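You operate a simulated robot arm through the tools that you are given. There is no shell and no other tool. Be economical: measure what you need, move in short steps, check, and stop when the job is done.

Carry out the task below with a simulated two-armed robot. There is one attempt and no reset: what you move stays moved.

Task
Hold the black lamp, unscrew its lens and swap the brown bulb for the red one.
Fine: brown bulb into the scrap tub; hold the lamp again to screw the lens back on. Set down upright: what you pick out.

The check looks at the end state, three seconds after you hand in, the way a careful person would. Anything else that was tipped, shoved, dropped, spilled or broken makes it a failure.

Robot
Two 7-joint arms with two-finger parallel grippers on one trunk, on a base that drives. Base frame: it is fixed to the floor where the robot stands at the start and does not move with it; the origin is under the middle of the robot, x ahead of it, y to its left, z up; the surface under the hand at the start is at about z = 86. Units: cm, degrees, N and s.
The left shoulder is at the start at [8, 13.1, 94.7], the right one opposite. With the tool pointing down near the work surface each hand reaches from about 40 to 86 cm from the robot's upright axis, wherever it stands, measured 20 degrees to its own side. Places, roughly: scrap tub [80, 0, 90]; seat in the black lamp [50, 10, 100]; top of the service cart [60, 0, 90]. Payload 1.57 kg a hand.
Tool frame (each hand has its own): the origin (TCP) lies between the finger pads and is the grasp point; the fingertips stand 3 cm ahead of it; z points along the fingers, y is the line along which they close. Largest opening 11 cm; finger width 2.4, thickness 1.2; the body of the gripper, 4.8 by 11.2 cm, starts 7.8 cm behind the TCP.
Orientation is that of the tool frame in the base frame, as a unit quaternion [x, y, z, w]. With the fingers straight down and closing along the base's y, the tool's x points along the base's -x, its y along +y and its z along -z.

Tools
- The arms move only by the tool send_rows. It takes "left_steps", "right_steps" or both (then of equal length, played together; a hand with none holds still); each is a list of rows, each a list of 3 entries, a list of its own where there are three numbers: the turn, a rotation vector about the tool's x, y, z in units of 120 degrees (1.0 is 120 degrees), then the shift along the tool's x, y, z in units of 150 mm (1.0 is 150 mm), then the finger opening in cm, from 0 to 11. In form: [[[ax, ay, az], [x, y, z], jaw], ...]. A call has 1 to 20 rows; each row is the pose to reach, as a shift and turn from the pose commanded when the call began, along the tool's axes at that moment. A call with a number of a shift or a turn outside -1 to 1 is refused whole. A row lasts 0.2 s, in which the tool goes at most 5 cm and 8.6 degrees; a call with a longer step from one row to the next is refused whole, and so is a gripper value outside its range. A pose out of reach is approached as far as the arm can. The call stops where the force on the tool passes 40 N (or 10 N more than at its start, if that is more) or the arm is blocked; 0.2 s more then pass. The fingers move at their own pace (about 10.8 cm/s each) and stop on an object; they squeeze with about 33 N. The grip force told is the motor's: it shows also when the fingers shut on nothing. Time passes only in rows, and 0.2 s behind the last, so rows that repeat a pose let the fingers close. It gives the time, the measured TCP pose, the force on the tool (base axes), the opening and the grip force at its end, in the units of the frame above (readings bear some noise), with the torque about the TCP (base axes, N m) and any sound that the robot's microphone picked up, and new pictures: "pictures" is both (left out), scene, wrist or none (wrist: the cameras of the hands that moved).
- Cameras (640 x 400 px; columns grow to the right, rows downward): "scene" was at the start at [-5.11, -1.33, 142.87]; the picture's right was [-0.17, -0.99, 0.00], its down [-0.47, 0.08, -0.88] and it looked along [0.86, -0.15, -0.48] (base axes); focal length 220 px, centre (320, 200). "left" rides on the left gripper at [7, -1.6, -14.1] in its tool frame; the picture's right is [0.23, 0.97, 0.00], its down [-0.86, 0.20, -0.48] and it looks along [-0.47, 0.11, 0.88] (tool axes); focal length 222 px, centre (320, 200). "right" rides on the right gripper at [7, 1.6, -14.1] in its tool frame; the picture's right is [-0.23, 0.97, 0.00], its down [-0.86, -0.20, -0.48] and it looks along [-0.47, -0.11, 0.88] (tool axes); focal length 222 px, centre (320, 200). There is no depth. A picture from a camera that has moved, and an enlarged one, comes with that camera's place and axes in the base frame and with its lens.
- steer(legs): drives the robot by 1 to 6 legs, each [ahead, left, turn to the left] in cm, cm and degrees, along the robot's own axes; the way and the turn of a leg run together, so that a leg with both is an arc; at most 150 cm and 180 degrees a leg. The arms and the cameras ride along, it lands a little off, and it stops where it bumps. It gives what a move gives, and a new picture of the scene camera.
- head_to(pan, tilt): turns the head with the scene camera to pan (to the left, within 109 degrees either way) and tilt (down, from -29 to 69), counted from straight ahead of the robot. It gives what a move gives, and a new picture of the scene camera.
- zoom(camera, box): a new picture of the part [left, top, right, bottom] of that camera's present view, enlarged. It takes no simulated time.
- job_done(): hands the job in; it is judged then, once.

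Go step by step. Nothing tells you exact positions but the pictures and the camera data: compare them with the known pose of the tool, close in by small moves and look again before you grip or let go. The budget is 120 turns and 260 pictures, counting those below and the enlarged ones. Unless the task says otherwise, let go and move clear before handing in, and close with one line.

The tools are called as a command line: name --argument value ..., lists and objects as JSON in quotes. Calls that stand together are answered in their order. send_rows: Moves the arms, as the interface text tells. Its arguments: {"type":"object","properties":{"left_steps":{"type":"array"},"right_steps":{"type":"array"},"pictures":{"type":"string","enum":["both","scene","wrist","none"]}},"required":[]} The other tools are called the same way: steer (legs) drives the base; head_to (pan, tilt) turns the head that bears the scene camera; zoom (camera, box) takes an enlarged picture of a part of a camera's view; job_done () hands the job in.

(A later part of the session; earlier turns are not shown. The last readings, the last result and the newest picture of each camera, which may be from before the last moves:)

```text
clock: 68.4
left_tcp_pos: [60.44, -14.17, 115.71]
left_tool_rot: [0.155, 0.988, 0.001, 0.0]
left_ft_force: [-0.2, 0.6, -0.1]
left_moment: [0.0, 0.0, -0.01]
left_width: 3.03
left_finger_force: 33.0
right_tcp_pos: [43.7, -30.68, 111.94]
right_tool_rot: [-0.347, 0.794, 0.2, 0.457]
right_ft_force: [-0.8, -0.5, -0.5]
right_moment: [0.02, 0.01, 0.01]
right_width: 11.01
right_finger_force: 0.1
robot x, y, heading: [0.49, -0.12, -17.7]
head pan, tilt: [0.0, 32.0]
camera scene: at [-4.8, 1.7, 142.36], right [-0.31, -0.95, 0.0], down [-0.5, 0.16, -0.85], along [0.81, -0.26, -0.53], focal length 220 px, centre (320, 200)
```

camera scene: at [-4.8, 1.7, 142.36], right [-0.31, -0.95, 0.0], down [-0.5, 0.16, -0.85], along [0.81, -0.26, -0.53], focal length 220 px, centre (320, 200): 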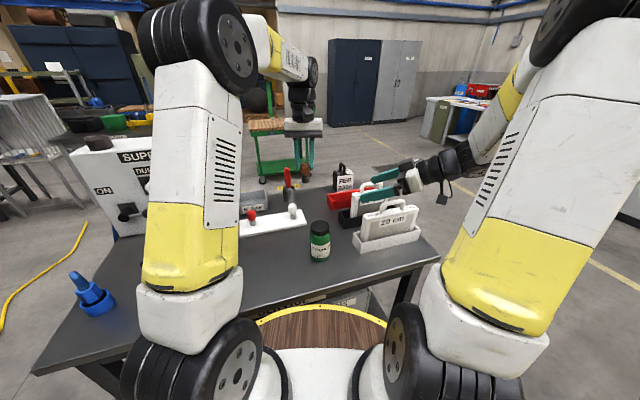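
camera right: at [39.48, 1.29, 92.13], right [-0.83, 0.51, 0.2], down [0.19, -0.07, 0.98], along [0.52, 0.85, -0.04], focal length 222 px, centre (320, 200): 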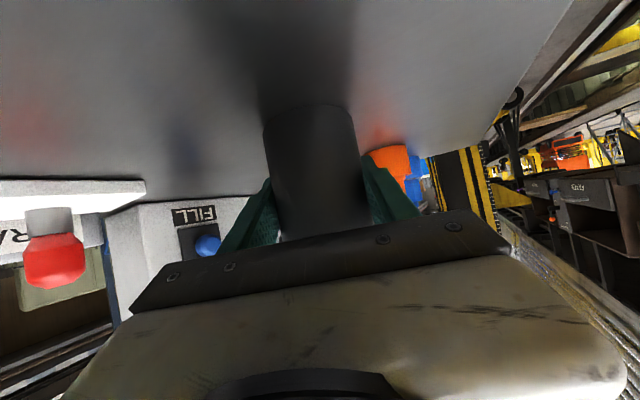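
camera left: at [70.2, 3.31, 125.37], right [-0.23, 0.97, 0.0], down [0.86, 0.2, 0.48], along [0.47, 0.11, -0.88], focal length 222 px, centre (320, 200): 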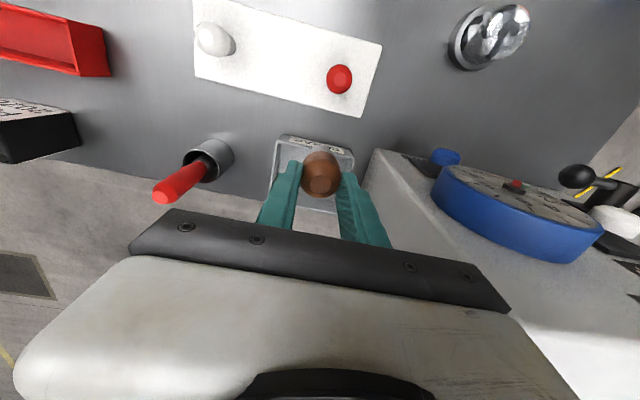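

Now I'll swing the left hand back toward the tub.

send_rows --left_steps '[[[0, 0, 0], [-0.03, 0.19, 0], 1.5], [[0, 0, 0], [-0.06, 0.38, 0], 1.5], [[0, 0, 0], [-0.09, 0.57, 0], 1.5], [[0, 0, 0], [-0.12, 0.76, 0], 1.5], [[0, 0, 0], [-0.15, 0.95, 0], 1.5], [[0, 0, 0], [-0.15, 0.95, 0], 1.5]]' --pictures "none"

send_rows --left_steps '[[[0, 0, 0], [-0.17, 0.137, 0.1], 1.5], [[0, 0, 0], [-0.34, 0.275, 0.2], 1.5], [[0, 0, 0], [-0.51, 0.41, 0.35], 1.5], [[0, 0, 0], [-0.68, 0.55, 0.5], 1.5], [[0, 0, 0], [-0.86, 0.687, 0.65], 1.5], [[0, 0, 0], [-0.86, 0.687, 0.7], 1.5], [[0, 0, 0], [-0.86, 0.687, 0.7], 1.5]]'

zoom --camera "left" --box '[200, 80, 440, 240]'

```text
clock: 69.8
left_tcp_pos: [67.15, -1.41, 115.63]
left_tool_rot: [0.155, 0.988, 0.0, 0.0]
left_ft_force: [0.3, -0.9, 1.0]
left_moment: [0.0, 0.04, 0.01]
left_width: 3.0
left_finger_force: 32.8
right_tcp_pos: [43.64, -30.74, 111.87]
right_tool_rot: [-0.347, 0.794, 0.2, 0.457]
right_ft_force: [0.5, -0.1, 1.2]
right_moment: [0.0, -0.02, 0.01]
right_width: 10.99
right_finger_force: 0.0
robot x, y, heading: [0.28, -0.02, -17.9]
head pan, tilt: [0.0, 32.0]
```

```text
clock: 71.4
left_tcp_pos: [82.45, 4.53, 105.06]
left_tool_rot: [0.154, 0.988, -0.001, 0.0]
left_ft_force: [-0.2, -0.1, -0.7]
left_moment: [0.02, -0.03, -0.02]
left_width: 3.01
left_finger_force: 33.0
right_tcp_pos: [43.65, -30.7, 111.91]
right_tool_rot: [-0.347, 0.794, 0.201, 0.458]
right_ft_force: [0.8, -0.8, -0.3]
right_moment: [0.0, -0.02, 0.0]
right_width: 11.0
right_finger_force: 0.0
robot x, y, heading: [-0.02, -0.21, -17.8]
head pan, tilt: [0.0, 32.0]
camera scene: at [-4.79, 1.7, 142.36], right [-0.31, -0.95, 0.0], down [-0.5, 0.16, -0.85], along [0.81, -0.26, -0.53], focal length 220 px, centre (320, 200)
camera left: at [75.47, 5.19, 119.34], right [0.08, 1.0, 0.0], down [0.88, -0.07, 0.48], along [0.48, -0.04, -0.88], focal length 222 px, centre (320, 200)
```

scene: 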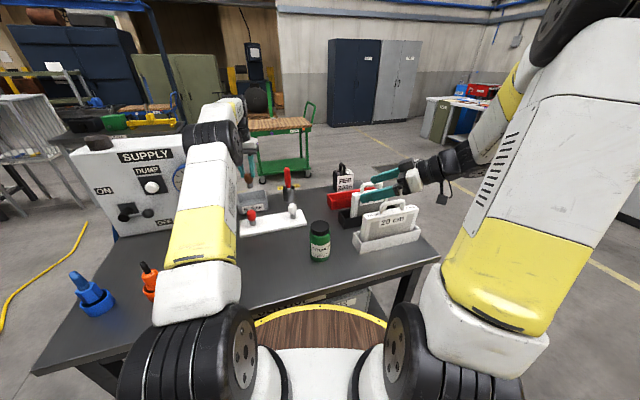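
left: 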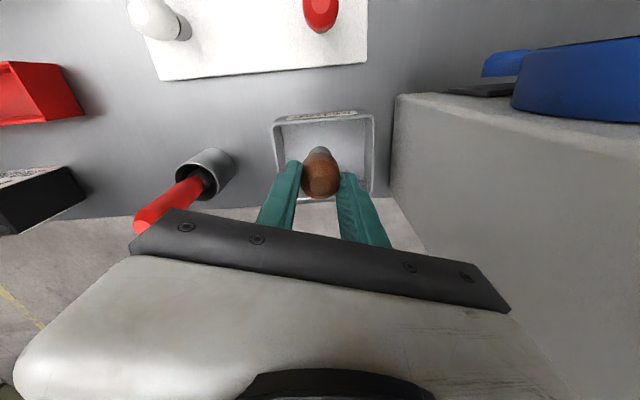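

```text
2.50 times, centred on (320, 160) of left
camera zoom: at [75.47, 5.19, 119.34], right [0.08, 1.0, 0.0], down [0.88, -0.07, 0.48], along [0.48, -0.04, -0.88], focal length 555 px, centre (320, 300)
```

zoom: 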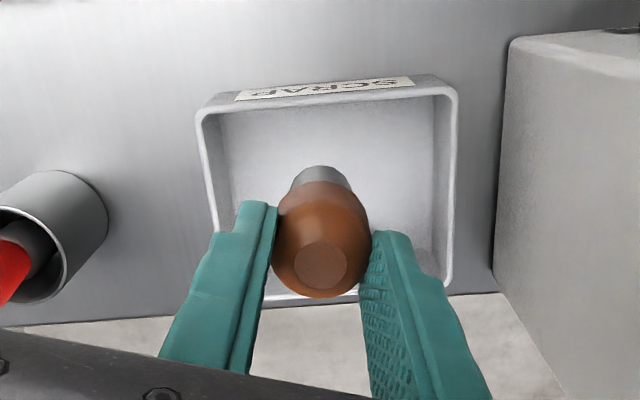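

The bulb is over the tub. I'll lower to just above the floor of the tub.

send_rows --left_steps '[[[0, 0, 0], [-0.03, 0.01, 0.15], 1.5], [[0, 0, 0], [-0.06, 0.02, 0.3], 1.5], [[0, 0, 0], [-0.06, 0.02, 0.42], 1.5], [[0, 0, 0], [-0.06, 0.02, 0.54], 1.5], [[0, 0, 0], [-0.06, 0.02, 0.6], 1.5], [[0, 0, 0], [-0.06, 0.02, 0.63], 1.5], [[0, 0, 0], [-0.06, 0.02, 0.63], 1.5]]' --pictures "wrist"

```text
clock: 73.0
left_tcp_pos: [83.29, 4.5, 95.55]
left_tool_rot: [0.154, 0.988, 0.0, 0.0]
left_ft_force: [0.4, 0.2, 0.2]
left_moment: [0.01, -0.02, 0.01]
left_width: 3.02
left_finger_force: 33.3
right_tcp_pos: [43.73, -30.83, 111.95]
right_tool_rot: [-0.346, 0.794, 0.2, 0.458]
right_ft_force: [-1.1, -0.6, 1.0]
right_moment: [-0.04, 0.01, 0.02]
right_width: 11.0
right_finger_force: 0.1
robot x, y, heading: [0.07, 0.09, -18.0]
head pan, tilt: [0.0, 32.0]
camera left: at [76.41, 5.14, 109.9], right [0.08, 1.0, 0.0], down [0.88, -0.07, 0.48], along [0.48, -0.04, -0.88], focal length 222 px, centre (320, 200)
```

left: 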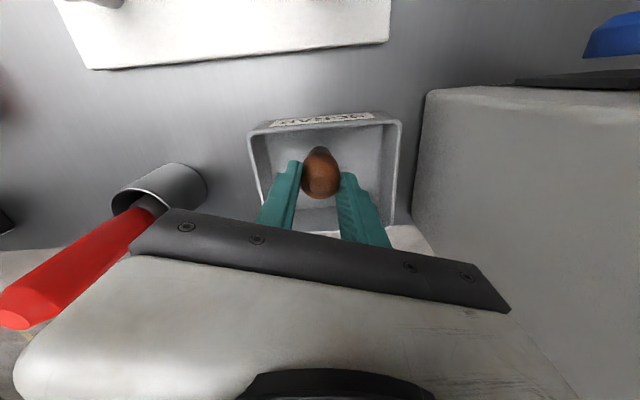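

send_rows --left_steps '[[[0, 0, 0], [0, 0, 0.01], 1.5], [[0, 0, 0], [0, 0, 0.02], 1.5], [[0, 0, 0], [0, 0, 0.03], 1.5], [[0, 0, 0], [0, 0, 0.04], 1.5], [[0, 0, 0], [0, 0, 0.05], 1.5], [[0, 0, 0], [0, 0, 0.05], 1.5]]' --pictures "none"

```text
clock: 74.4
left_tcp_pos: [83.38, 4.54, 94.87]
left_tool_rot: [0.155, 0.988, -0.001, 0.0]
left_ft_force: [-0.4, 0.4, -0.1]
left_moment: [0.02, 0.02, -0.02]
left_width: 3.01
left_finger_force: 33.4
right_tcp_pos: [43.68, -30.63, 111.88]
right_tool_rot: [-0.347, 0.794, 0.2, 0.458]
right_ft_force: [-0.4, 0.4, -0.5]
right_moment: [0.03, -0.05, 0.0]
right_width: 10.99
right_finger_force: 0.0
robot x, y, heading: [-0.09, 0.07, -17.8]
head pan, tilt: [0.0, 32.0]
```

send_rows --left_steps '[[[0, 0, 0], [0, 0, 0.01], 1.5], [[0, 0, 0], [0, 0, 0.02], 1.5], [[0, 0, 0], [0, 0, 0.03], 1.5], [[0, 0, 0], [0, 0, 0.04], 1.5], [[0, 0, 0], [0, 0, 0.05], 1.5], [[0, 0, 0], [0, 0, 0.05], 1.5]]' --pictures "none"

```text
clock: 75.8
left_tcp_pos: [83.41, 4.54, 94.1]
left_tool_rot: [0.155, 0.988, 0.0, -0.001]
left_ft_force: [-1.2, 1.6, -1.2]
left_moment: [-0.01, 0.0, 0.0]
left_width: 3.04
left_finger_force: 32.9
right_tcp_pos: [43.57, -30.7, 111.9]
right_tool_rot: [-0.348, 0.794, 0.201, 0.457]
right_ft_force: [1.7, 0.6, -0.2]
right_moment: [0.0, 0.0, 0.0]
right_width: 11.01
right_finger_force: 0.1
robot x, y, heading: [0.19, -0.12, -17.9]
head pan, tilt: [0.0, 32.0]
```

send_rows --left_steps '[[[0, 0, 0], [0, 0, 0.01], 1.5], [[0, 0, 0], [0, 0, 0.02], 1.5], [[0, 0, 0], [0, 0, 0.03], 1.5], [[0, 0, 0], [0, 0, 0.04], 1.5], [[0, 0, 0], [0, 0, 0.05], 1.5], [[0, 0, 0], [0, 0, 0.06], 1.5], [[0, 0, 0], [0, 0, 0.06], 1.5]]' --pictures "wrist"

```text
clock: 77.4
left_tcp_pos: [83.39, 4.6, 93.55]
left_tool_rot: [0.155, 0.988, 0.0, 0.002]
left_ft_force: [3.4, -0.5, 31.9]
left_moment: [-0.05, -0.21, 0.01]
left_width: 3.03
left_finger_force: 32.4
right_tcp_pos: [43.5, -30.7, 111.99]
right_tool_rot: [-0.347, 0.793, 0.201, 0.458]
right_ft_force: [-0.3, 0.8, -0.1]
right_moment: [0.01, -0.01, 0.0]
right_width: 10.98
right_finger_force: 0.1
robot x, y, heading: [0.13, -0.25, -17.8]
head pan, tilt: [0.0, 32.0]
camera left: at [76.39, 5.16, 107.76], right [0.08, 1.0, 0.0], down [0.87, -0.07, 0.48], along [0.48, -0.04, -0.88], focal length 222 px, centre (320, 200)
```

left: 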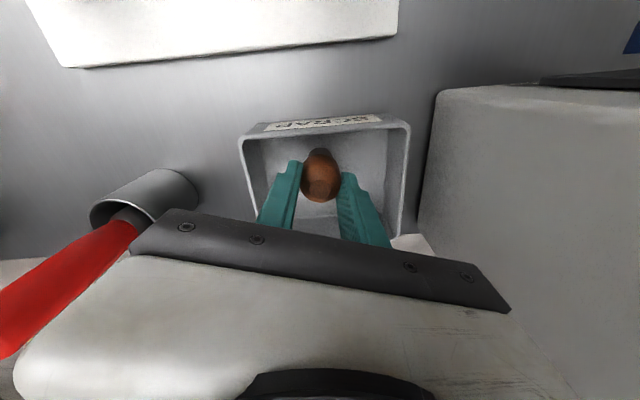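

The bulb is firmly on the tub floor. I'll ease up slightly, open slowly and rise.

send_rows --left_steps '[[[0, 0, 0], [0, 0, -0.012], 1.5], [[0, 0, 0], [0, 0, -0.018], 1.5], [[0, 0, 0], [0, 0, -0.018], 3.1], [[0, 0, 0], [0, 0, -0.018], 3.5], [[0, 0, 0], [0, 0, -0.018], 4.2], [[0, 0, 0], [0, 0, -0.018], 5], [[0, 0, 0], [0, 0, -0.1], 5], [[0, 0, 0], [0, 0, -0.25], 5], [[0, 0, 0], [0, 0, -0.45], 5], [[0, 0, 0], [0, 0, -0.65], 5], [[0, 0, 0], [0, 0, -0.65], 5]]' --pictures "wrist"

zoom --camera "left" --box '[200, 60, 440, 240]'

```text
clock: 79.8
left_tcp_pos: [83.37, 4.46, 103.29]
left_tool_rot: [0.155, 0.988, 0.0, 0.0]
left_ft_force: [-0.1, 0.4, 0.6]
left_moment: [0.0, 0.0, 0.01]
left_width: 5.0
left_finger_force: 0.2
right_tcp_pos: [43.62, -30.82, 111.98]
right_tool_rot: [-0.346, 0.795, 0.2, 0.457]
right_ft_force: [0.1, 0.2, -0.1]
right_moment: [-0.02, 0.02, -0.03]
right_width: 10.99
right_finger_force: 0.0
robot x, y, heading: [-0.07, -0.46, -17.8]
head pan, tilt: [0.0, 32.0]
camera left: at [76.44, 5.08, 117.39], right [0.08, 1.0, 0.0], down [0.88, -0.07, 0.48], along [0.48, -0.04, -0.88], focal length 222 px, centre (320, 200)
```

left: 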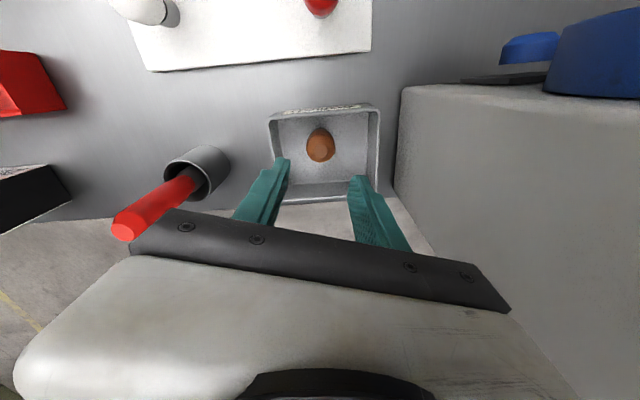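

```text
2.22 times, centred on (320, 150) of left
camera zoom: at [76.44, 5.08, 117.39], right [0.08, 1.0, 0.0], down [0.88, -0.07, 0.48], along [0.48, -0.04, -0.88], focal length 494 px, centre (320, 311)
```

zoom: 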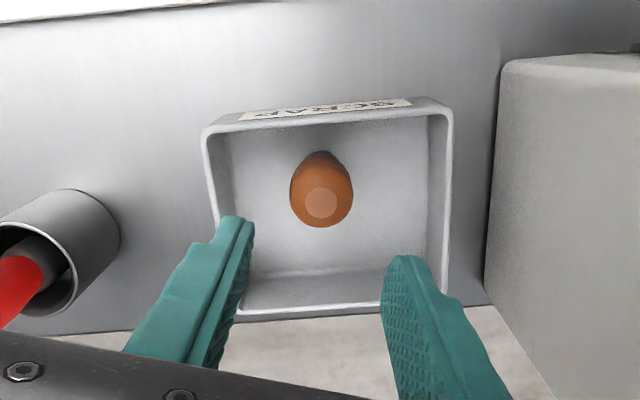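

The brown bulb stands upright in the tub. Next I'll go above the red bulb at about (69.6, 5.8).

send_rows --left_steps '[[[0, 0, 0], [0, 0, -0.15], 6], [[0, 0, 0], [0.18, -0.04, -0.25], 6], [[0, 0, 0], [0.36, -0.08, -0.25], 6], [[0, 0, 0], [0.54, -0.12, -0.25], 6], [[0, 0, 0], [0.72, -0.16, -0.2], 6], [[0, 0, 0], [0.9, -0.2, -0.1], 6], [[0, 0, 0], [0.9, -0.2, -0.1], 6]]'

zoom --camera "left" --box '[220, 80, 420, 220]'

```text
clock: 81.4
left_tcp_pos: [69.7, 5.67, 104.65]
left_tool_rot: [0.155, 0.988, 0.0, 0.0]
left_ft_force: [-0.3, -0.4, -1.0]
left_moment: [-0.01, -0.01, -0.02]
left_width: 6.0
left_finger_force: 0.0
right_tcp_pos: [43.63, -30.76, 111.92]
right_tool_rot: [-0.347, 0.794, 0.2, 0.457]
right_ft_force: [0.6, -0.6, -0.3]
right_moment: [0.0, 0.01, -0.02]
right_width: 11.0
right_finger_force: 0.1
robot x, y, heading: [0.72, -0.05, -18.0]
head pan, tilt: [0.0, 32.0]
camera scene: at [-4.8, 1.7, 142.36], right [-0.31, -0.95, 0.0], down [-0.5, 0.16, -0.85], along [0.81, -0.26, -0.53], focal length 220 px, centre (320, 200)
camera left: at [62.64, 6.34, 118.82], right [0.08, 1.0, 0.0], down [0.88, -0.07, 0.48], along [0.48, -0.04, -0.88], focal length 222 px, centre (320, 200)
```

scene: 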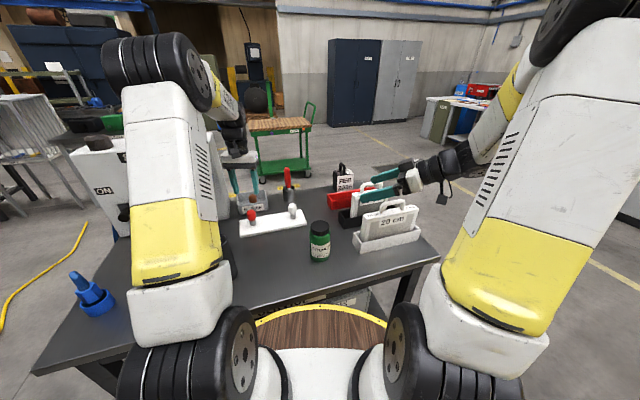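
left: 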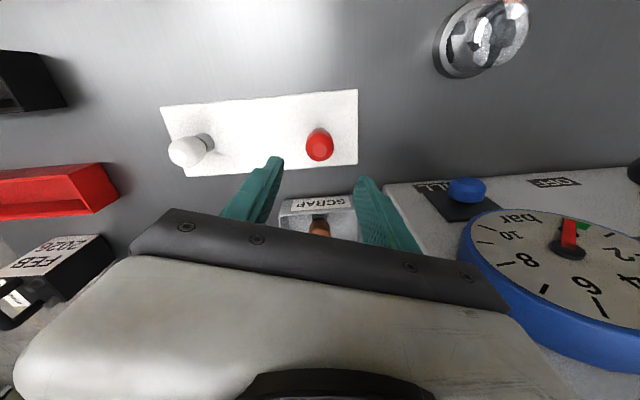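

```text
2.86 times, centred on (320, 150) of left
camera zoom: at [62.64, 6.34, 118.82], right [0.08, 1.0, 0.0], down [0.88, -0.07, 0.48], along [0.48, -0.04, -0.88], focal length 635 px, centre (320, 343)
```

zoom: 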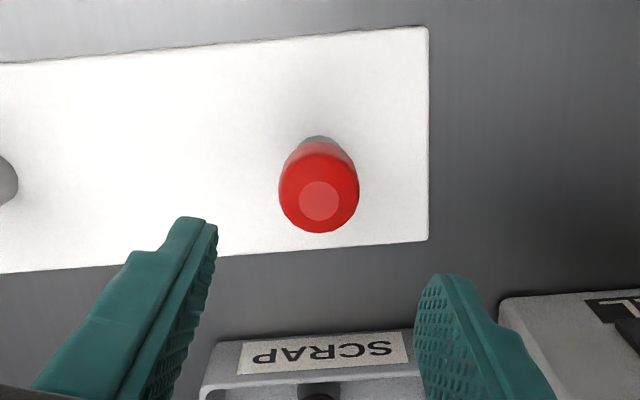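

The red bulb lies right under the hand, its top at about z 93.6. I'll descend and grip it at the same offset as the brown one.

send_rows --left_steps '[[[0, 0, 0], [0, 0, 0.15], 6], [[0, 0, 0], [0, 0, 0.3], 6], [[0, 0, 0], [0, 0, 0.45], 6], [[0, 0, 0], [0, 0, 0.57], 6], [[0, 0, 0], [0, 0, 0.657], 6], [[0, 0, 0], [0, 0, 0.657], 5], [[0, 0, 0], [0, 0, 0.657], 4], [[0, 0, 0], [0, 0, 0.657], 3.2], [[0, 0, 0], [0, 0, 0.657], 2], [[0, 0, 0], [0, 0, 0.657], 1.5]]' --pictures "wrist"

zoom --camera "left" --box '[220, 80, 420, 240]'

```text
clock: 83.6
left_tcp_pos: [69.6, 5.72, 94.81]
left_tool_rot: [0.155, 0.988, 0.0, 0.0]
left_ft_force: [0.4, -0.3, 0.0]
left_moment: [0.02, -0.01, -0.02]
left_width: 3.0
left_finger_force: 33.1
right_tcp_pos: [43.6, -30.78, 112.08]
right_tool_rot: [-0.346, 0.795, 0.2, 0.457]
right_ft_force: [0.4, -0.8, -0.6]
right_moment: [0.01, 0.01, 0.0]
right_width: 10.99
right_finger_force: 0.2
robot x, y, heading: [-0.18, -0.31, -17.9]
head pan, tilt: [0.0, 32.0]
camera left: at [62.6, 6.4, 108.96], right [0.08, 1.0, 0.0], down [0.88, -0.07, 0.48], along [0.48, -0.04, -0.88], focal length 222 px, centre (320, 200)
```

left: 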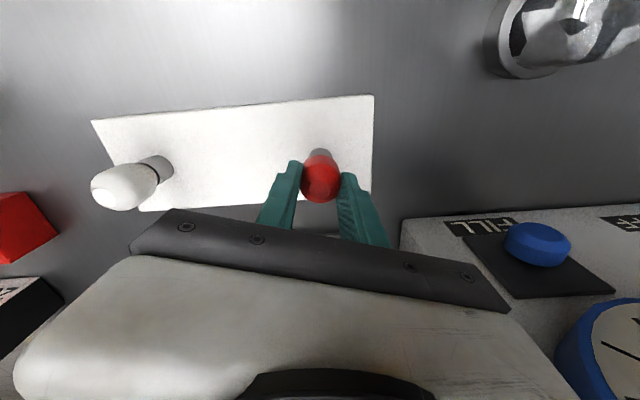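

```text
2.50 times, centred on (320, 160) of left
camera zoom: at [62.6, 6.4, 108.96], right [0.08, 1.0, 0.0], down [0.88, -0.07, 0.48], along [0.48, -0.04, -0.88], focal length 555 px, centre (320, 300)
```

zoom: 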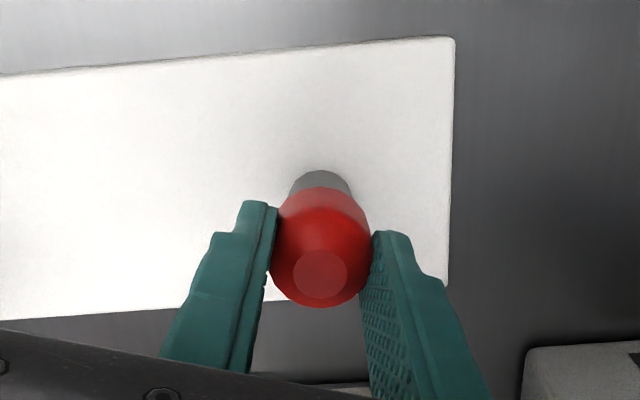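

It's gripped at 3.0 cm. I'll lift it straight up.

send_rows --left_steps '[[[0, 0, 0], [0, 0, -0.03], 1.5], [[0, 0, 0], [0, 0, -0.1], 1.5], [[0, 0, 0], [0, 0, -0.25], 1.5], [[0, 0, 0], [0, 0, -0.45], 1.5], [[0, 0, 0], [0, 0, -0.7], 1.5], [[0, 0, 0], [0, 0, -0.95], 1.5], [[0, 0, 0], [0, 0, -1.0], 1.5], [[0, 0, 0], [0, 0, -1.0], 1.5]]'

```text
clock: 85.4
left_tcp_pos: [69.58, 5.75, 109.59]
left_tool_rot: [0.155, 0.988, 0.0, 0.001]
left_ft_force: [1.0, 0.1, -0.9]
left_moment: [0.02, -0.05, -0.06]
left_width: 3.05
left_finger_force: 33.2
right_tcp_pos: [43.59, -30.82, 111.98]
right_tool_rot: [-0.348, 0.794, 0.201, 0.456]
right_ft_force: [-0.7, -0.8, 1.2]
right_moment: [-0.02, -0.01, 0.01]
right_width: 11.0
right_finger_force: 0.1
robot x, y, heading: [0.3, 0.2, -17.9]
head pan, tilt: [0.0, 32.0]
camera scene: at [-4.8, 1.7, 142.36], right [-0.31, -0.95, 0.0], down [-0.5, 0.16, -0.85], along [0.81, -0.26, -0.53], focal length 220 px, centre (320, 200)
camera left: at [62.64, 6.4, 123.86], right [0.08, 1.0, 0.0], down [0.88, -0.07, 0.48], along [0.48, -0.04, -0.88], focal length 222 px, centre (320, 200)
```

scene: 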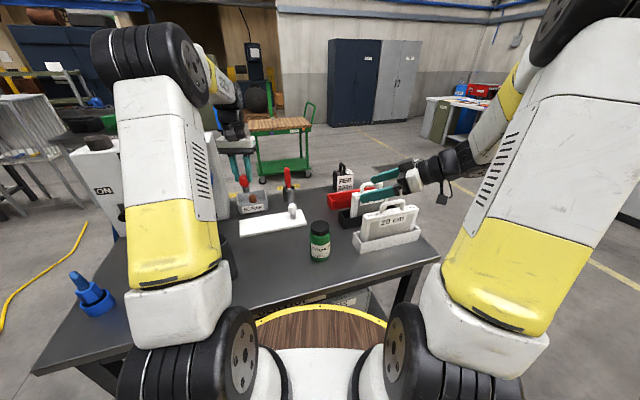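
left: 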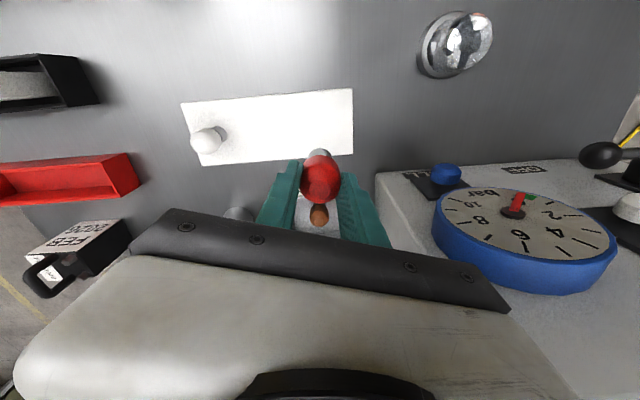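

The red bulb is free of the tray. I'll turn the robot back 18° and back off 8 cm to the earlier working place.

steer --legs '[[0, 0, 17.9], [-8, 0, 0]]'

zoom --camera "left" --box '[200, 0, 440, 200]'

```text
clock: 87.5
left_tcp_pos: [56.62, 26.66, 109.61]
left_tool_rot: [0.0, 1.0, 0.0, 0.001]
left_ft_force: [0.5, 0.0, -0.2]
left_moment: [0.0, -0.02, -0.01]
left_width: 3.0
left_finger_force: 33.3
right_tcp_pos: [43.0, -16.07, 111.88]
right_tool_rot: [-0.466, 0.731, 0.269, 0.421]
right_ft_force: [-0.1, -0.6, 0.7]
right_moment: [-0.01, 0.0, 0.03]
right_width: 10.98
right_finger_force: 0.1
robot x, y, heading: [-8.07, 0.19, -0.1]
head pan, tilt: [0.0, 32.0]
camera scene: at [-12.96, 0.16, 142.36], right [0.0, -1.0, 0.0], down [-0.53, 0.0, -0.85], along [0.85, 0.0, -0.53], focal length 220 px, centre (320, 200)
```

scene: 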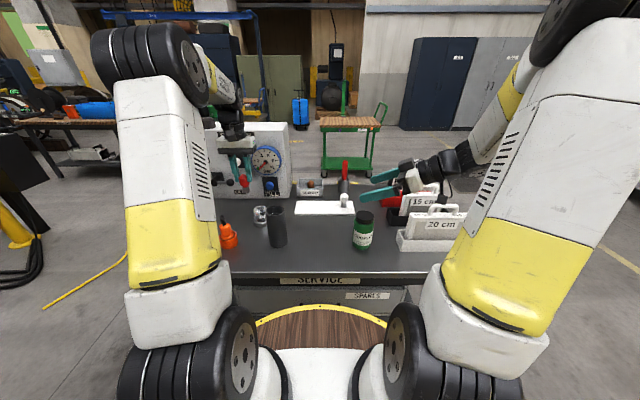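

```text
2.00 times, centred on (320, 100) of left
camera zoom: at [49.78, 25.18, 123.82], right [-0.23, 0.97, 0.0], down [0.86, 0.2, 0.48], along [0.47, 0.11, -0.88], focal length 444 px, centre (320, 400)
```

zoom: 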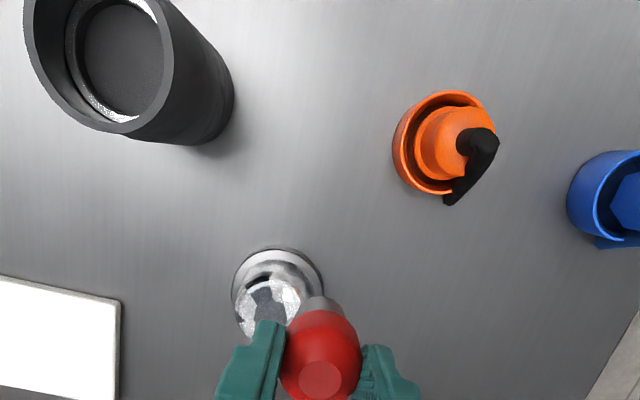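

I'll move the red bulb above the lamp at (47.9, 15.3) and look.

send_rows --left_steps '[[[0, 0, 0], [0, 0, -0.2], 1.5], [[0, 0, 0], [0.05, -0.07, -0.427], 1.5], [[0, 0, 0], [0.18, -0.24, -0.427], 1.5], [[0, 0, 0], [0.31, -0.41, -0.427], 1.5], [[0, 0, 0], [0.45, -0.59, -0.427], 1.5], [[0, 0, 0], [0.58, -0.76, -0.427], 1.5], [[0, 0, 0], [0.58, -0.76, -0.427], 1.5]]'

zoom --camera "left" --box '[240, 60, 400, 220]'

zoom --camera "scene" --box '[200, 140, 360, 280]'

```text
clock: 89.1
left_tcp_pos: [47.79, 15.4, 116.1]
left_tool_rot: [0.0, 1.0, 0.001, 0.0]
left_ft_force: [0.1, -0.3, 0.2]
left_moment: [0.03, -0.01, 0.03]
left_width: 3.03
left_finger_force: 33.3
right_tcp_pos: [42.99, -16.02, 111.94]
right_tool_rot: [-0.465, 0.731, 0.268, 0.42]
right_ft_force: [0.5, -0.6, 0.0]
right_moment: [0.01, 0.02, -0.02]
right_width: 11.0
right_finger_force: 0.1
robot x, y, heading: [-7.89, 0.04, 0.2]
head pan, tilt: [0.0, 32.0]
camera scene: at [-12.98, 0.16, 142.36], right [0.0, -1.0, 0.0], down [-0.53, 0.0, -0.85], along [0.85, 0.0, -0.53], focal length 220 px, centre (320, 200)
camera left: at [41.02, 13.79, 130.23], right [-0.23, 0.97, 0.0], down [0.85, 0.2, 0.48], along [0.47, 0.11, -0.88], focal length 222 px, centre (320, 200)
```

scene: 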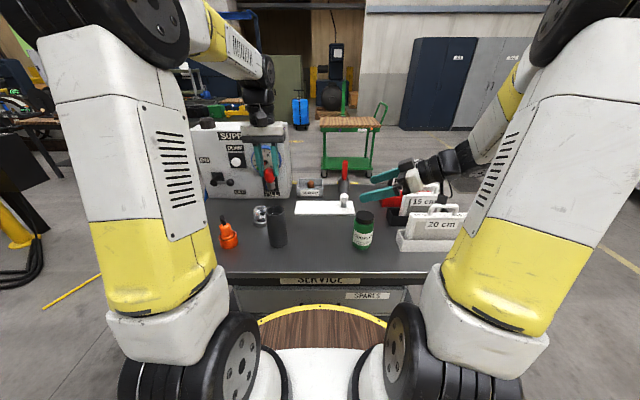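
left: 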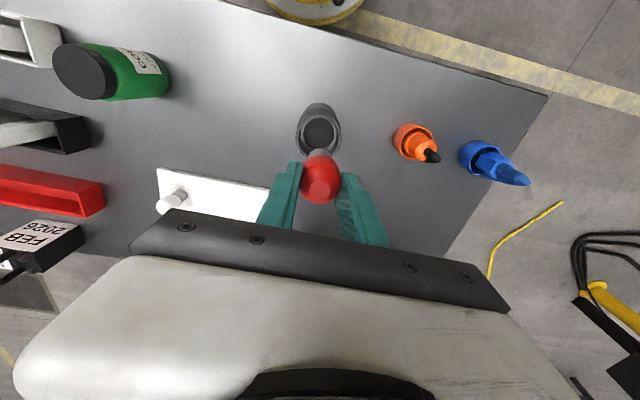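

```text
2.50 times, centred on (320, 140) of left
camera zoom: at [41.02, 13.79, 130.23], right [-0.23, 0.97, 0.0], down [0.85, 0.2, 0.48], along [0.47, 0.11, -0.88], focal length 555 px, centre (320, 350)
```

zoom: 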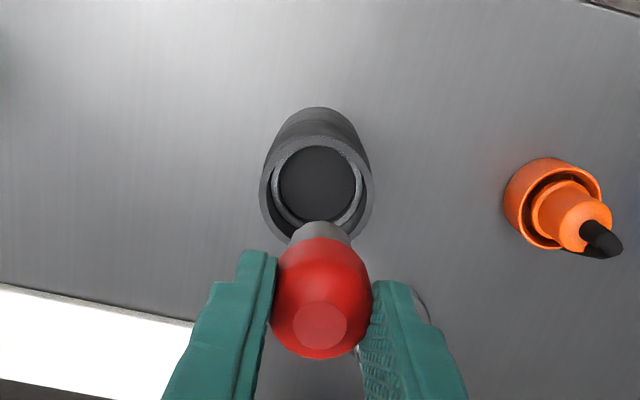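

```text
2.86 times, centred on (280, 210) of scene
camera zoom: at [-12.98, 0.16, 142.36], right [0.0, -1.0, 0.0], down [-0.53, 0.0, -0.85], along [0.85, 0.0, -0.53], focal length 630 px, centre (434, 171)
```

zoom: 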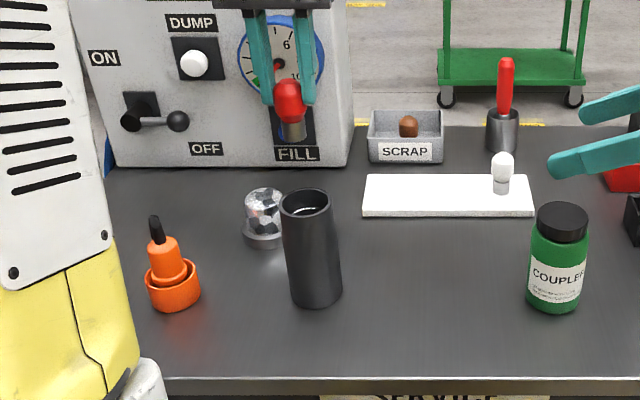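

The lamp hasn't moved. I'll lower the red bulb into the socket, watching the force.

send_rows --left_steps '[[[0, 0, 0], [-0.007, -0.007, 0.15], 1.5], [[0, 0, 0], [-0.007, -0.007, 0.3], 1.5], [[0, 0, 0], [-0.007, -0.007, 0.42], 1.5], [[0, 0, 0], [-0.007, -0.007, 0.52], 1.5], [[0, 0, 0], [-0.007, -0.007, 0.6], 1.5], [[0, 0, 0], [-0.007, -0.007, 0.66], 1.5], [[0, 0, 0], [-0.007, -0.007, 0.7], 1.5], [[0, 0, 0], [-0.007, -0.007, 0.7], 1.5]]' --pictures "wrist"

zoom --camera "left" --box '[240, 80, 400, 240]'

zoom --camera "scene" --box '[220, 160, 340, 260]'

```text
clock: 90.9
left_tcp_pos: [47.91, 15.28, 105.48]
left_tool_rot: [-0.001, 1.0, 0.0, 0.001]
left_ft_force: [0.2, -0.6, 0.7]
left_moment: [0.01, 0.02, 0.04]
left_width: 3.0
left_finger_force: 33.1
right_tcp_pos: [42.98, -16.01, 111.95]
right_tool_rot: [-0.466, 0.731, 0.269, 0.421]
right_ft_force: [0.1, 0.6, 0.4]
right_moment: [0.01, 0.0, 0.0]
right_width: 11.0
right_finger_force: 0.1
robot x, y, heading: [-7.84, 0.5, 0.1]
head pan, tilt: [0.0, 32.0]
camera left: at [41.16, 13.67, 119.69], right [-0.23, 0.97, 0.0], down [0.85, 0.2, 0.48], along [0.47, 0.11, -0.88], focal length 222 px, centre (320, 200)
```

left: 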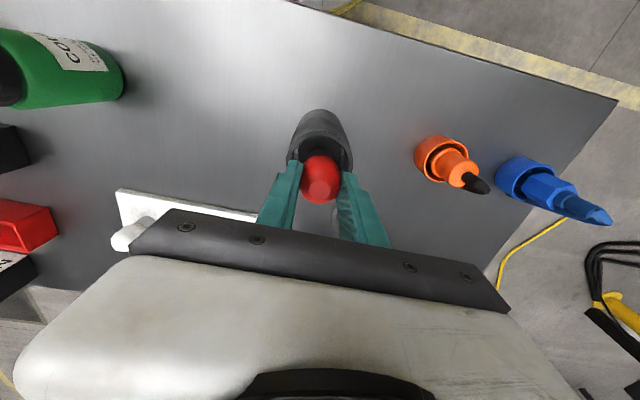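

```text
2.50 times, centred on (320, 160) of left
camera zoom: at [41.16, 13.67, 119.69], right [-0.23, 0.97, 0.0], down [0.85, 0.2, 0.48], along [0.47, 0.11, -0.88], focal length 555 px, centre (320, 300)
```

zoom: 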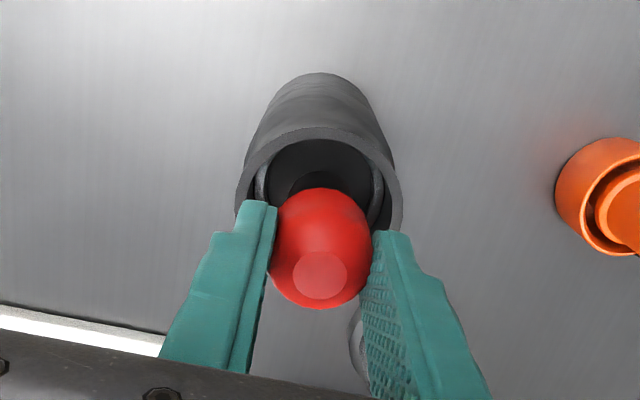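

```text
4.00 times, centred on (280, 210) of scene
camera zoom: at [-12.98, 0.16, 142.36], right [0.0, -1.0, 0.0], down [-0.53, 0.0, -0.85], along [0.85, 0.0, -0.53], focal length 882 px, centre (480, 160)
```

zoom: 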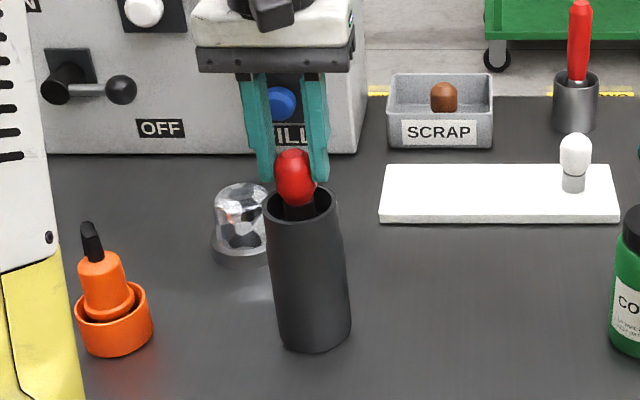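

It's well inside the rim with no contact yet. I'll lower in small steps until it seats.

send_rows --left_steps '[[[0, 0, 0], [0, 0, 0.01], 1.5], [[0, 0, 0], [0, 0, 0.02], 1.5], [[0, 0, 0], [0, 0, 0.03], 1.5], [[0, 0, 0], [0, 0, 0.04], 1.5], [[0, 0, 0], [0, 0, 0.05], 1.5], [[0, 0, 0], [0, 0, 0.06], 1.5], [[0, 0, 0], [0, 0, 0.06], 1.5]]' --pictures "none"

```text
clock: 92.5
left_tcp_pos: [47.99, 15.14, 104.51]
left_tool_rot: [0.0, 1.0, 0.0, -0.001]
left_ft_force: [-0.4, -0.3, -1.1]
left_moment: [-0.01, 0.0, 0.0]
left_width: 3.02
left_finger_force: 33.0
right_tcp_pos: [42.95, -16.01, 111.93]
right_tool_rot: [-0.466, 0.731, 0.269, 0.42]
right_ft_force: [0.0, 0.8, -0.6]
right_moment: [-0.03, -0.02, 0.03]
right_width: 11.0
right_finger_force: 0.1
robot x, y, heading: [-8.13, -0.0, 0.1]
head pan, tilt: [0.0, 32.0]
```

send_rows --left_steps '[[[0, 0, 0], [0, 0, 0.007], 1.5], [[0, 0, 0], [0, 0, 0.014], 1.5], [[0, 0, 0], [0, 0, 0.021], 1.5], [[0, 0, 0], [0, 0, 0.028], 1.5], [[0, 0, 0], [0, 0, 0.028], 1.5]]' --pictures "none"

zoom --camera "left" --box '[240, 80, 400, 240]'

```text
clock: 93.7
left_tcp_pos: [47.98, 15.17, 104.05]
left_tool_rot: [0.0, 1.0, 0.0, 0.0]
left_ft_force: [0.4, 0.4, -0.5]
left_moment: [-0.01, -0.01, -0.03]
left_width: 3.02
left_finger_force: 33.1
right_tcp_pos: [43.06, -15.91, 111.92]
right_tool_rot: [-0.465, 0.731, 0.269, 0.421]
right_ft_force: [0.7, -0.1, 0.1]
right_moment: [-0.01, -0.03, 0.0]
right_width: 11.0
right_finger_force: 0.1
robot x, y, heading: [-7.55, 0.42, -0.2]
head pan, tilt: [0.0, 32.0]
```

```text
2.50 times, centred on (320, 160) of left
camera zoom: at [41.17, 13.67, 118.4], right [-0.23, 0.97, 0.0], down [0.85, 0.2, 0.48], along [0.47, 0.11, -0.88], focal length 555 px, centre (320, 300)
```

zoom: 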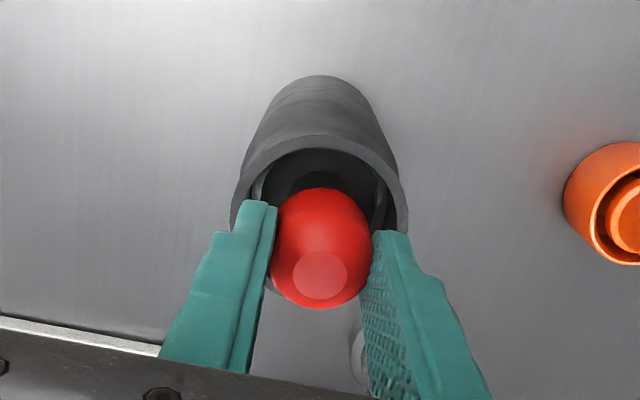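

send_rows --left_steps '[[[0, 0, 0], [0, 0, 0.006], 1.5], [[0, 0, 0], [0, 0, 0.012], 1.5], [[0, 0, 0], [0, 0, 0.018], 1.5], [[0, 0, 0], [0, 0, 0.018], 1.5]]' --pictures "none"

```text
clock: 94.7
left_tcp_pos: [47.98, 15.15, 103.93]
left_tool_rot: [0.0, 1.0, 0.001, 0.0]
left_ft_force: [0.1, 0.6, 2.0]
left_moment: [-0.03, -0.04, 0.01]
left_width: 3.02
left_finger_force: 33.0
right_tcp_pos: [43.09, -16.01, 112.01]
right_tool_rot: [-0.466, 0.731, 0.269, 0.42]
right_ft_force: [-0.5, -0.1, 0.0]
right_moment: [0.0, 0.02, -0.01]
right_width: 11.01
right_finger_force: 0.0
robot x, y, heading: [-7.82, -0.09, 0.1]
head pan, tilt: [0.0, 32.0]
```

send_rows --left_steps '[[[0, 0, 0], [0, 0, 0.006], 1.5], [[0, 0, 0], [0, 0, 0.006], 1.5]]' --pictures "none"

zoom --camera "scene" --box '[240, 170, 320, 240]'

```text
clock: 95.3
left_tcp_pos: [48.02, 15.36, 103.85]
left_tool_rot: [0.0, 1.0, 0.0, 0.001]
left_ft_force: [0.5, 0.2, 11.0]
left_moment: [0.01, -0.05, 0.01]
left_width: 3.03
left_finger_force: 33.0
right_tcp_pos: [43.06, -16.0, 111.95]
right_tool_rot: [-0.466, 0.73, 0.269, 0.421]
right_ft_force: [0.3, -0.9, 0.4]
right_moment: [0.03, -0.03, -0.02]
right_width: 11.04
right_finger_force: 0.1
robot x, y, heading: [-7.88, -0.07, 0.1]
head pan, tilt: [0.0, 32.0]
```

```text
5.71 times, centred on (280, 205) of scene
camera zoom: at [-13.01, 0.15, 142.36], right [0.0, -1.0, 0.0], down [-0.53, 0.0, -0.85], along [0.85, 0.0, -0.53], focal length 1260 px, centre (549, 171)
```

zoom: 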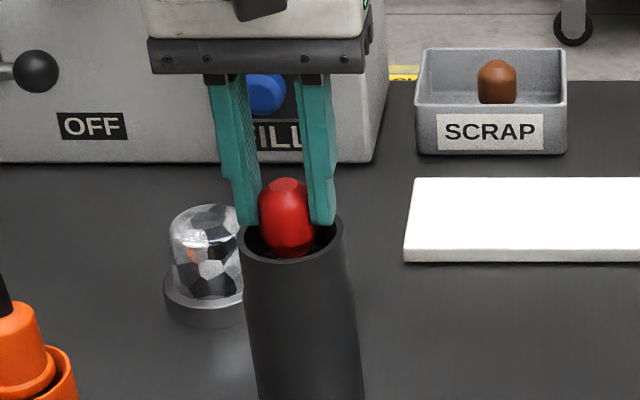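

It's seated, with 11 N of contact and no moment. I'll ease off, open just enough and lift.

send_rows --left_steps '[[[0, 0, 0], [0, 0, -0.008], 1.5], [[0, 0, 0], [0, 0, -0.008], 3.2], [[0, 0, 0], [0, 0, -0.008], 3.5], [[0, 0, 0], [0, 0, -0.02], 3.8], [[0, 0, 0], [0, 0, -0.04], 4.2], [[0, 0, 0], [0, 0, -0.08], 5], [[0, 0, 0], [0, 0, -0.2], 6], [[0, 0, 0], [0, 0, -0.4], 6], [[0, 0, 0], [0, 0, -0.6], 6], [[0, 0, 0], [0, 0, -0.6], 6]]'

zoom --camera "left" --box '[240, 60, 400, 220]'

zoom --camera "scene" --box '[220, 160, 340, 260]'

```text
clock: 97.5
left_tcp_pos: [47.96, 15.23, 112.86]
left_tool_rot: [0.0, 1.0, 0.0, 0.0]
left_ft_force: [-0.2, -0.3, -0.5]
left_moment: [-0.01, 0.0, -0.02]
left_width: 5.97
left_finger_force: 0.1
right_tcp_pos: [43.0, -15.9, 111.94]
right_tool_rot: [-0.466, 0.73, 0.269, 0.421]
right_ft_force: [-0.3, -0.1, 0.7]
right_moment: [0.01, 0.0, -0.02]
right_width: 10.98
right_finger_force: 0.0
robot x, y, heading: [-7.54, 0.07, 0.2]
head pan, tilt: [0.0, 32.0]
camera scene: at [-12.98, 0.16, 142.36], right [0.0, -1.0, 0.0], down [-0.53, 0.0, -0.85], along [0.85, 0.0, -0.53], focal length 220 px, centre (320, 200)
camera left: at [41.16, 13.6, 127.16], right [-0.23, 0.97, 0.0], down [0.86, 0.2, 0.48], along [0.47, 0.11, -0.88], focal length 222 px, centre (320, 200)
```

scene: 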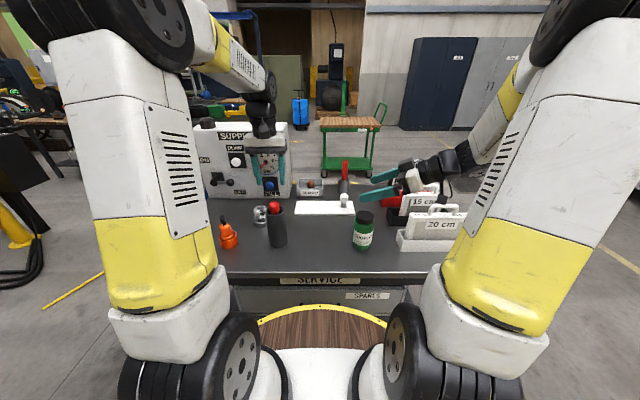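
left: 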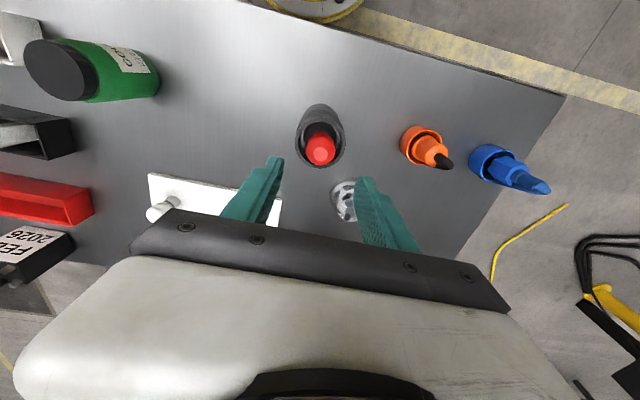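

```text
2.50 times, centred on (320, 140) of left
camera zoom: at [41.16, 13.6, 127.16], right [-0.23, 0.97, 0.0], down [0.86, 0.2, 0.48], along [0.47, 0.11, -0.88], focal length 555 px, centre (320, 350)
```

zoom: 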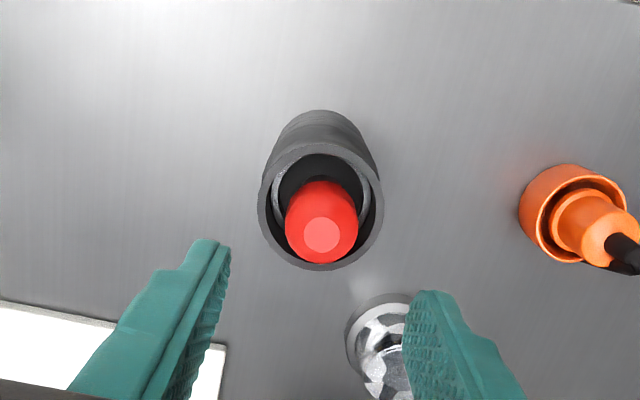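

```text
4.00 times, centred on (280, 210) of scene
camera zoom: at [-12.98, 0.16, 142.36], right [0.0, -1.0, 0.0], down [-0.53, 0.0, -0.85], along [0.85, 0.0, -0.53], focal length 882 px, centre (480, 160)
```

zoom: 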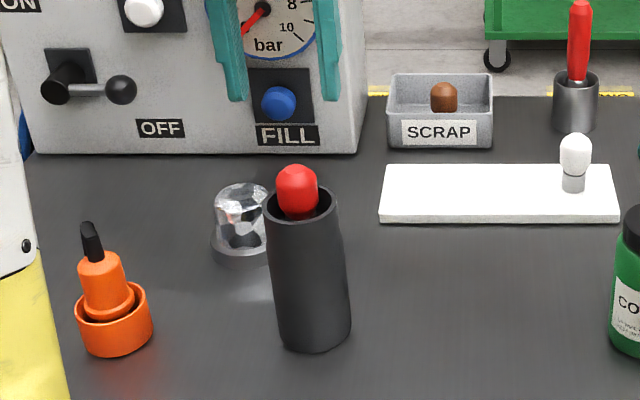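

The red bulb is seated upright. I'll bring the right hand back along the same route to hold the lamp.

send_rows --right_steps '[[[0, 0, 0], [-0.086, 0.08, 0.148], 11], [[0, 0, 0], [-0.172, 0.16, 0.296], 11], [[0, 0, 0], [-0.258, 0.24, 0.444], 11], [[0, 0, 0], [-0.344, 0.32, 0.592], 11], [[0, 0, 0], [-0.43, 0.4, 0.74], 11], [[0, 0, 0], [-0.43, 0.4, 0.74], 11]]' --pictures "none"

send_rows --right_steps '[[[0, 0, 0], [0.106, 0.03, 0.137], 11], [[0, 0, 0], [0.212, 0.061, 0.273], 11], [[0, 0, 0], [0.318, 0.092, 0.41], 11], [[0, 0, 0], [0.423, 0.122, 0.547], 11], [[0, 0, 0], [0.529, 0.153, 0.683], 11], [[0, 0, 0], [0.635, 0.183, 0.82], 11], [[0, 0, 0], [0.635, 0.183, 0.82], 11]]'

```text
clock: 98.9
left_tcp_pos: [47.92, 15.11, 112.86]
left_tool_rot: [0.0, 1.0, 0.0, 0.0]
left_ft_force: [0.5, 0.2, -0.3]
left_moment: [-0.01, 0.01, 0.02]
left_width: 6.01
left_finger_force: 0.1
right_tcp_pos: [43.07, -1.74, 111.94]
right_tool_rot: [-0.466, 0.731, 0.269, 0.421]
right_ft_force: [0.3, 0.1, 0.4]
right_moment: [-0.05, 0.0, 0.0]
right_width: 11.01
right_finger_force: 0.2
robot x, y, heading: [-7.97, -0.1, 0.0]
head pan, tilt: [0.0, 32.0]
```

```text
clock: 100.5
left_tcp_pos: [48.01, 15.27, 112.88]
left_tool_rot: [0.0, 1.0, 0.001, 0.0]
left_ft_force: [-0.7, -0.3, -0.2]
left_moment: [0.01, 0.01, -0.01]
left_width: 6.0
left_finger_force: 0.1
right_tcp_pos: [43.04, 4.68, 97.56]
right_tool_rot: [-0.466, 0.731, 0.268, 0.421]
right_ft_force: [-0.5, 1.0, 0.0]
right_moment: [0.02, -0.04, -0.03]
right_width: 10.97
right_finger_force: 0.1
robot x, y, heading: [-7.74, -0.11, 0.1]
head pan, tilt: [0.0, 32.0]
camera scene: at [-12.99, 0.17, 142.36], right [0.0, -1.0, 0.0], down [-0.53, 0.0, -0.85], along [0.85, 0.0, -0.53], focal length 220 px, centre (320, 200)
camera right: at [34.88, -8.89, 98.57], right [-0.84, 0.51, 0.2], down [0.19, -0.07, 0.98], along [0.52, 0.86, -0.04], focal length 222 px, centre (320, 200)
```

scene: 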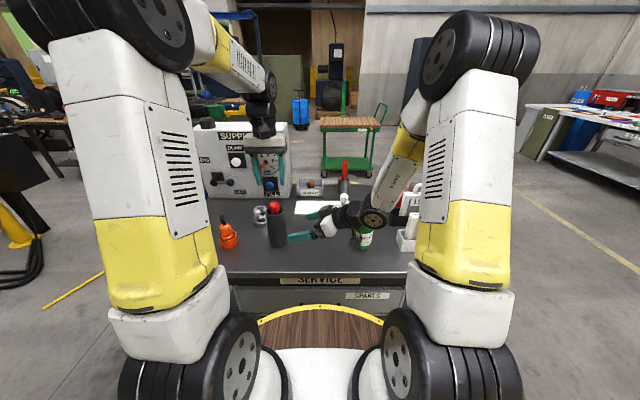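
right: 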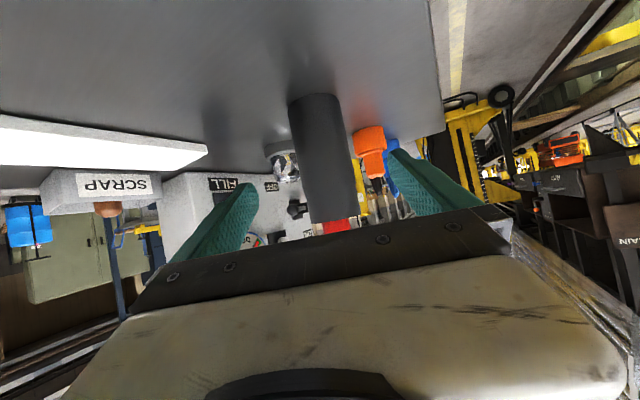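

Same view as before, so I'll advance and close on the lamp body.

send_rows --right_steps '[[[0, 0, 0], [0, 0, 0.145], 11], [[0, 0, 0], [0, 0, 0.29], 11], [[0, 0, 0], [0, 0, 0.435], 11], [[0, 0, 0], [0, 0, 0.58], 11], [[0, 0, 0], [0, 0, 0.725], 11], [[0, 0, 0], [0, 0, 0.867], 11], [[0, 0, 0], [0, 0, 0.867], 11], [[0, 0, 0], [0, 0, 0.867], 8], [[0, 0, 0], [0, 0, 0.867], 7], [[0, 0, 0], [0, 0, 0.867], 6.2], [[0, 0, 0], [0, 0, 0.867], 4], [[0, 0, 0], [0, 0, 0.867], 2], [[0, 0, 0], [0, 0, 0.867], 2]]' --pictures "none"

zoom --camera "scene" --box '[220, 160, 340, 260]'

zoom --camera "left" --box '[220, 60, 420, 240]'

```text
clock: 103.3
left_tcp_pos: [47.9, 15.24, 112.86]
left_tool_rot: [0.0, 1.0, 0.0, 0.0]
left_ft_force: [0.2, 0.9, 0.9]
left_moment: [0.01, -0.02, 0.0]
left_width: 5.98
left_finger_force: 0.1
right_tcp_pos: [47.76, 14.99, 90.91]
right_tool_rot: [-0.466, 0.73, 0.269, 0.421]
right_ft_force: [-1.1, 1.2, 1.0]
right_moment: [-0.03, -0.06, -0.04]
right_width: 6.07
right_finger_force: 32.7
robot x, y, heading: [-8.32, 0.11, 0.1]
head pan, tilt: [0.0, 32.0]
```

```text
4.00 times, centred on (280, 210) of scene
camera zoom: at [-12.98, 0.18, 142.36], right [0.0, -1.0, 0.0], down [-0.53, 0.0, -0.85], along [0.85, 0.0, -0.53], focal length 882 px, centre (480, 160)
```

zoom: 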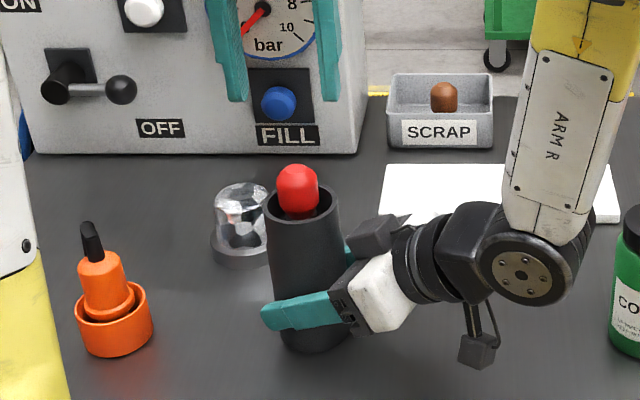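

```text
2.22 times, centred on (320, 150) of left
camera zoom: at [41.17, 13.62, 127.11], right [-0.23, 0.97, 0.0], down [0.85, 0.2, 0.48], along [0.47, 0.11, -0.88], focal length 494 px, centre (320, 311)
```

zoom: 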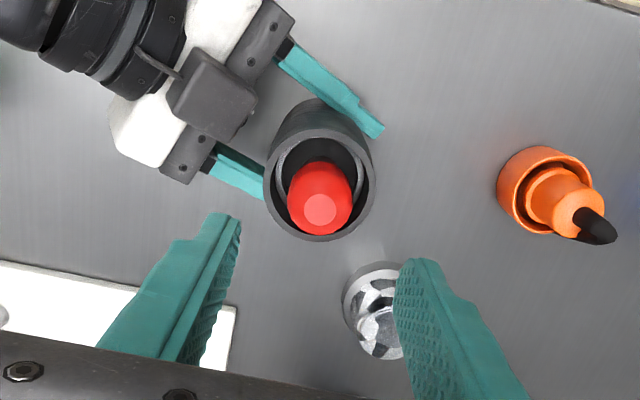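

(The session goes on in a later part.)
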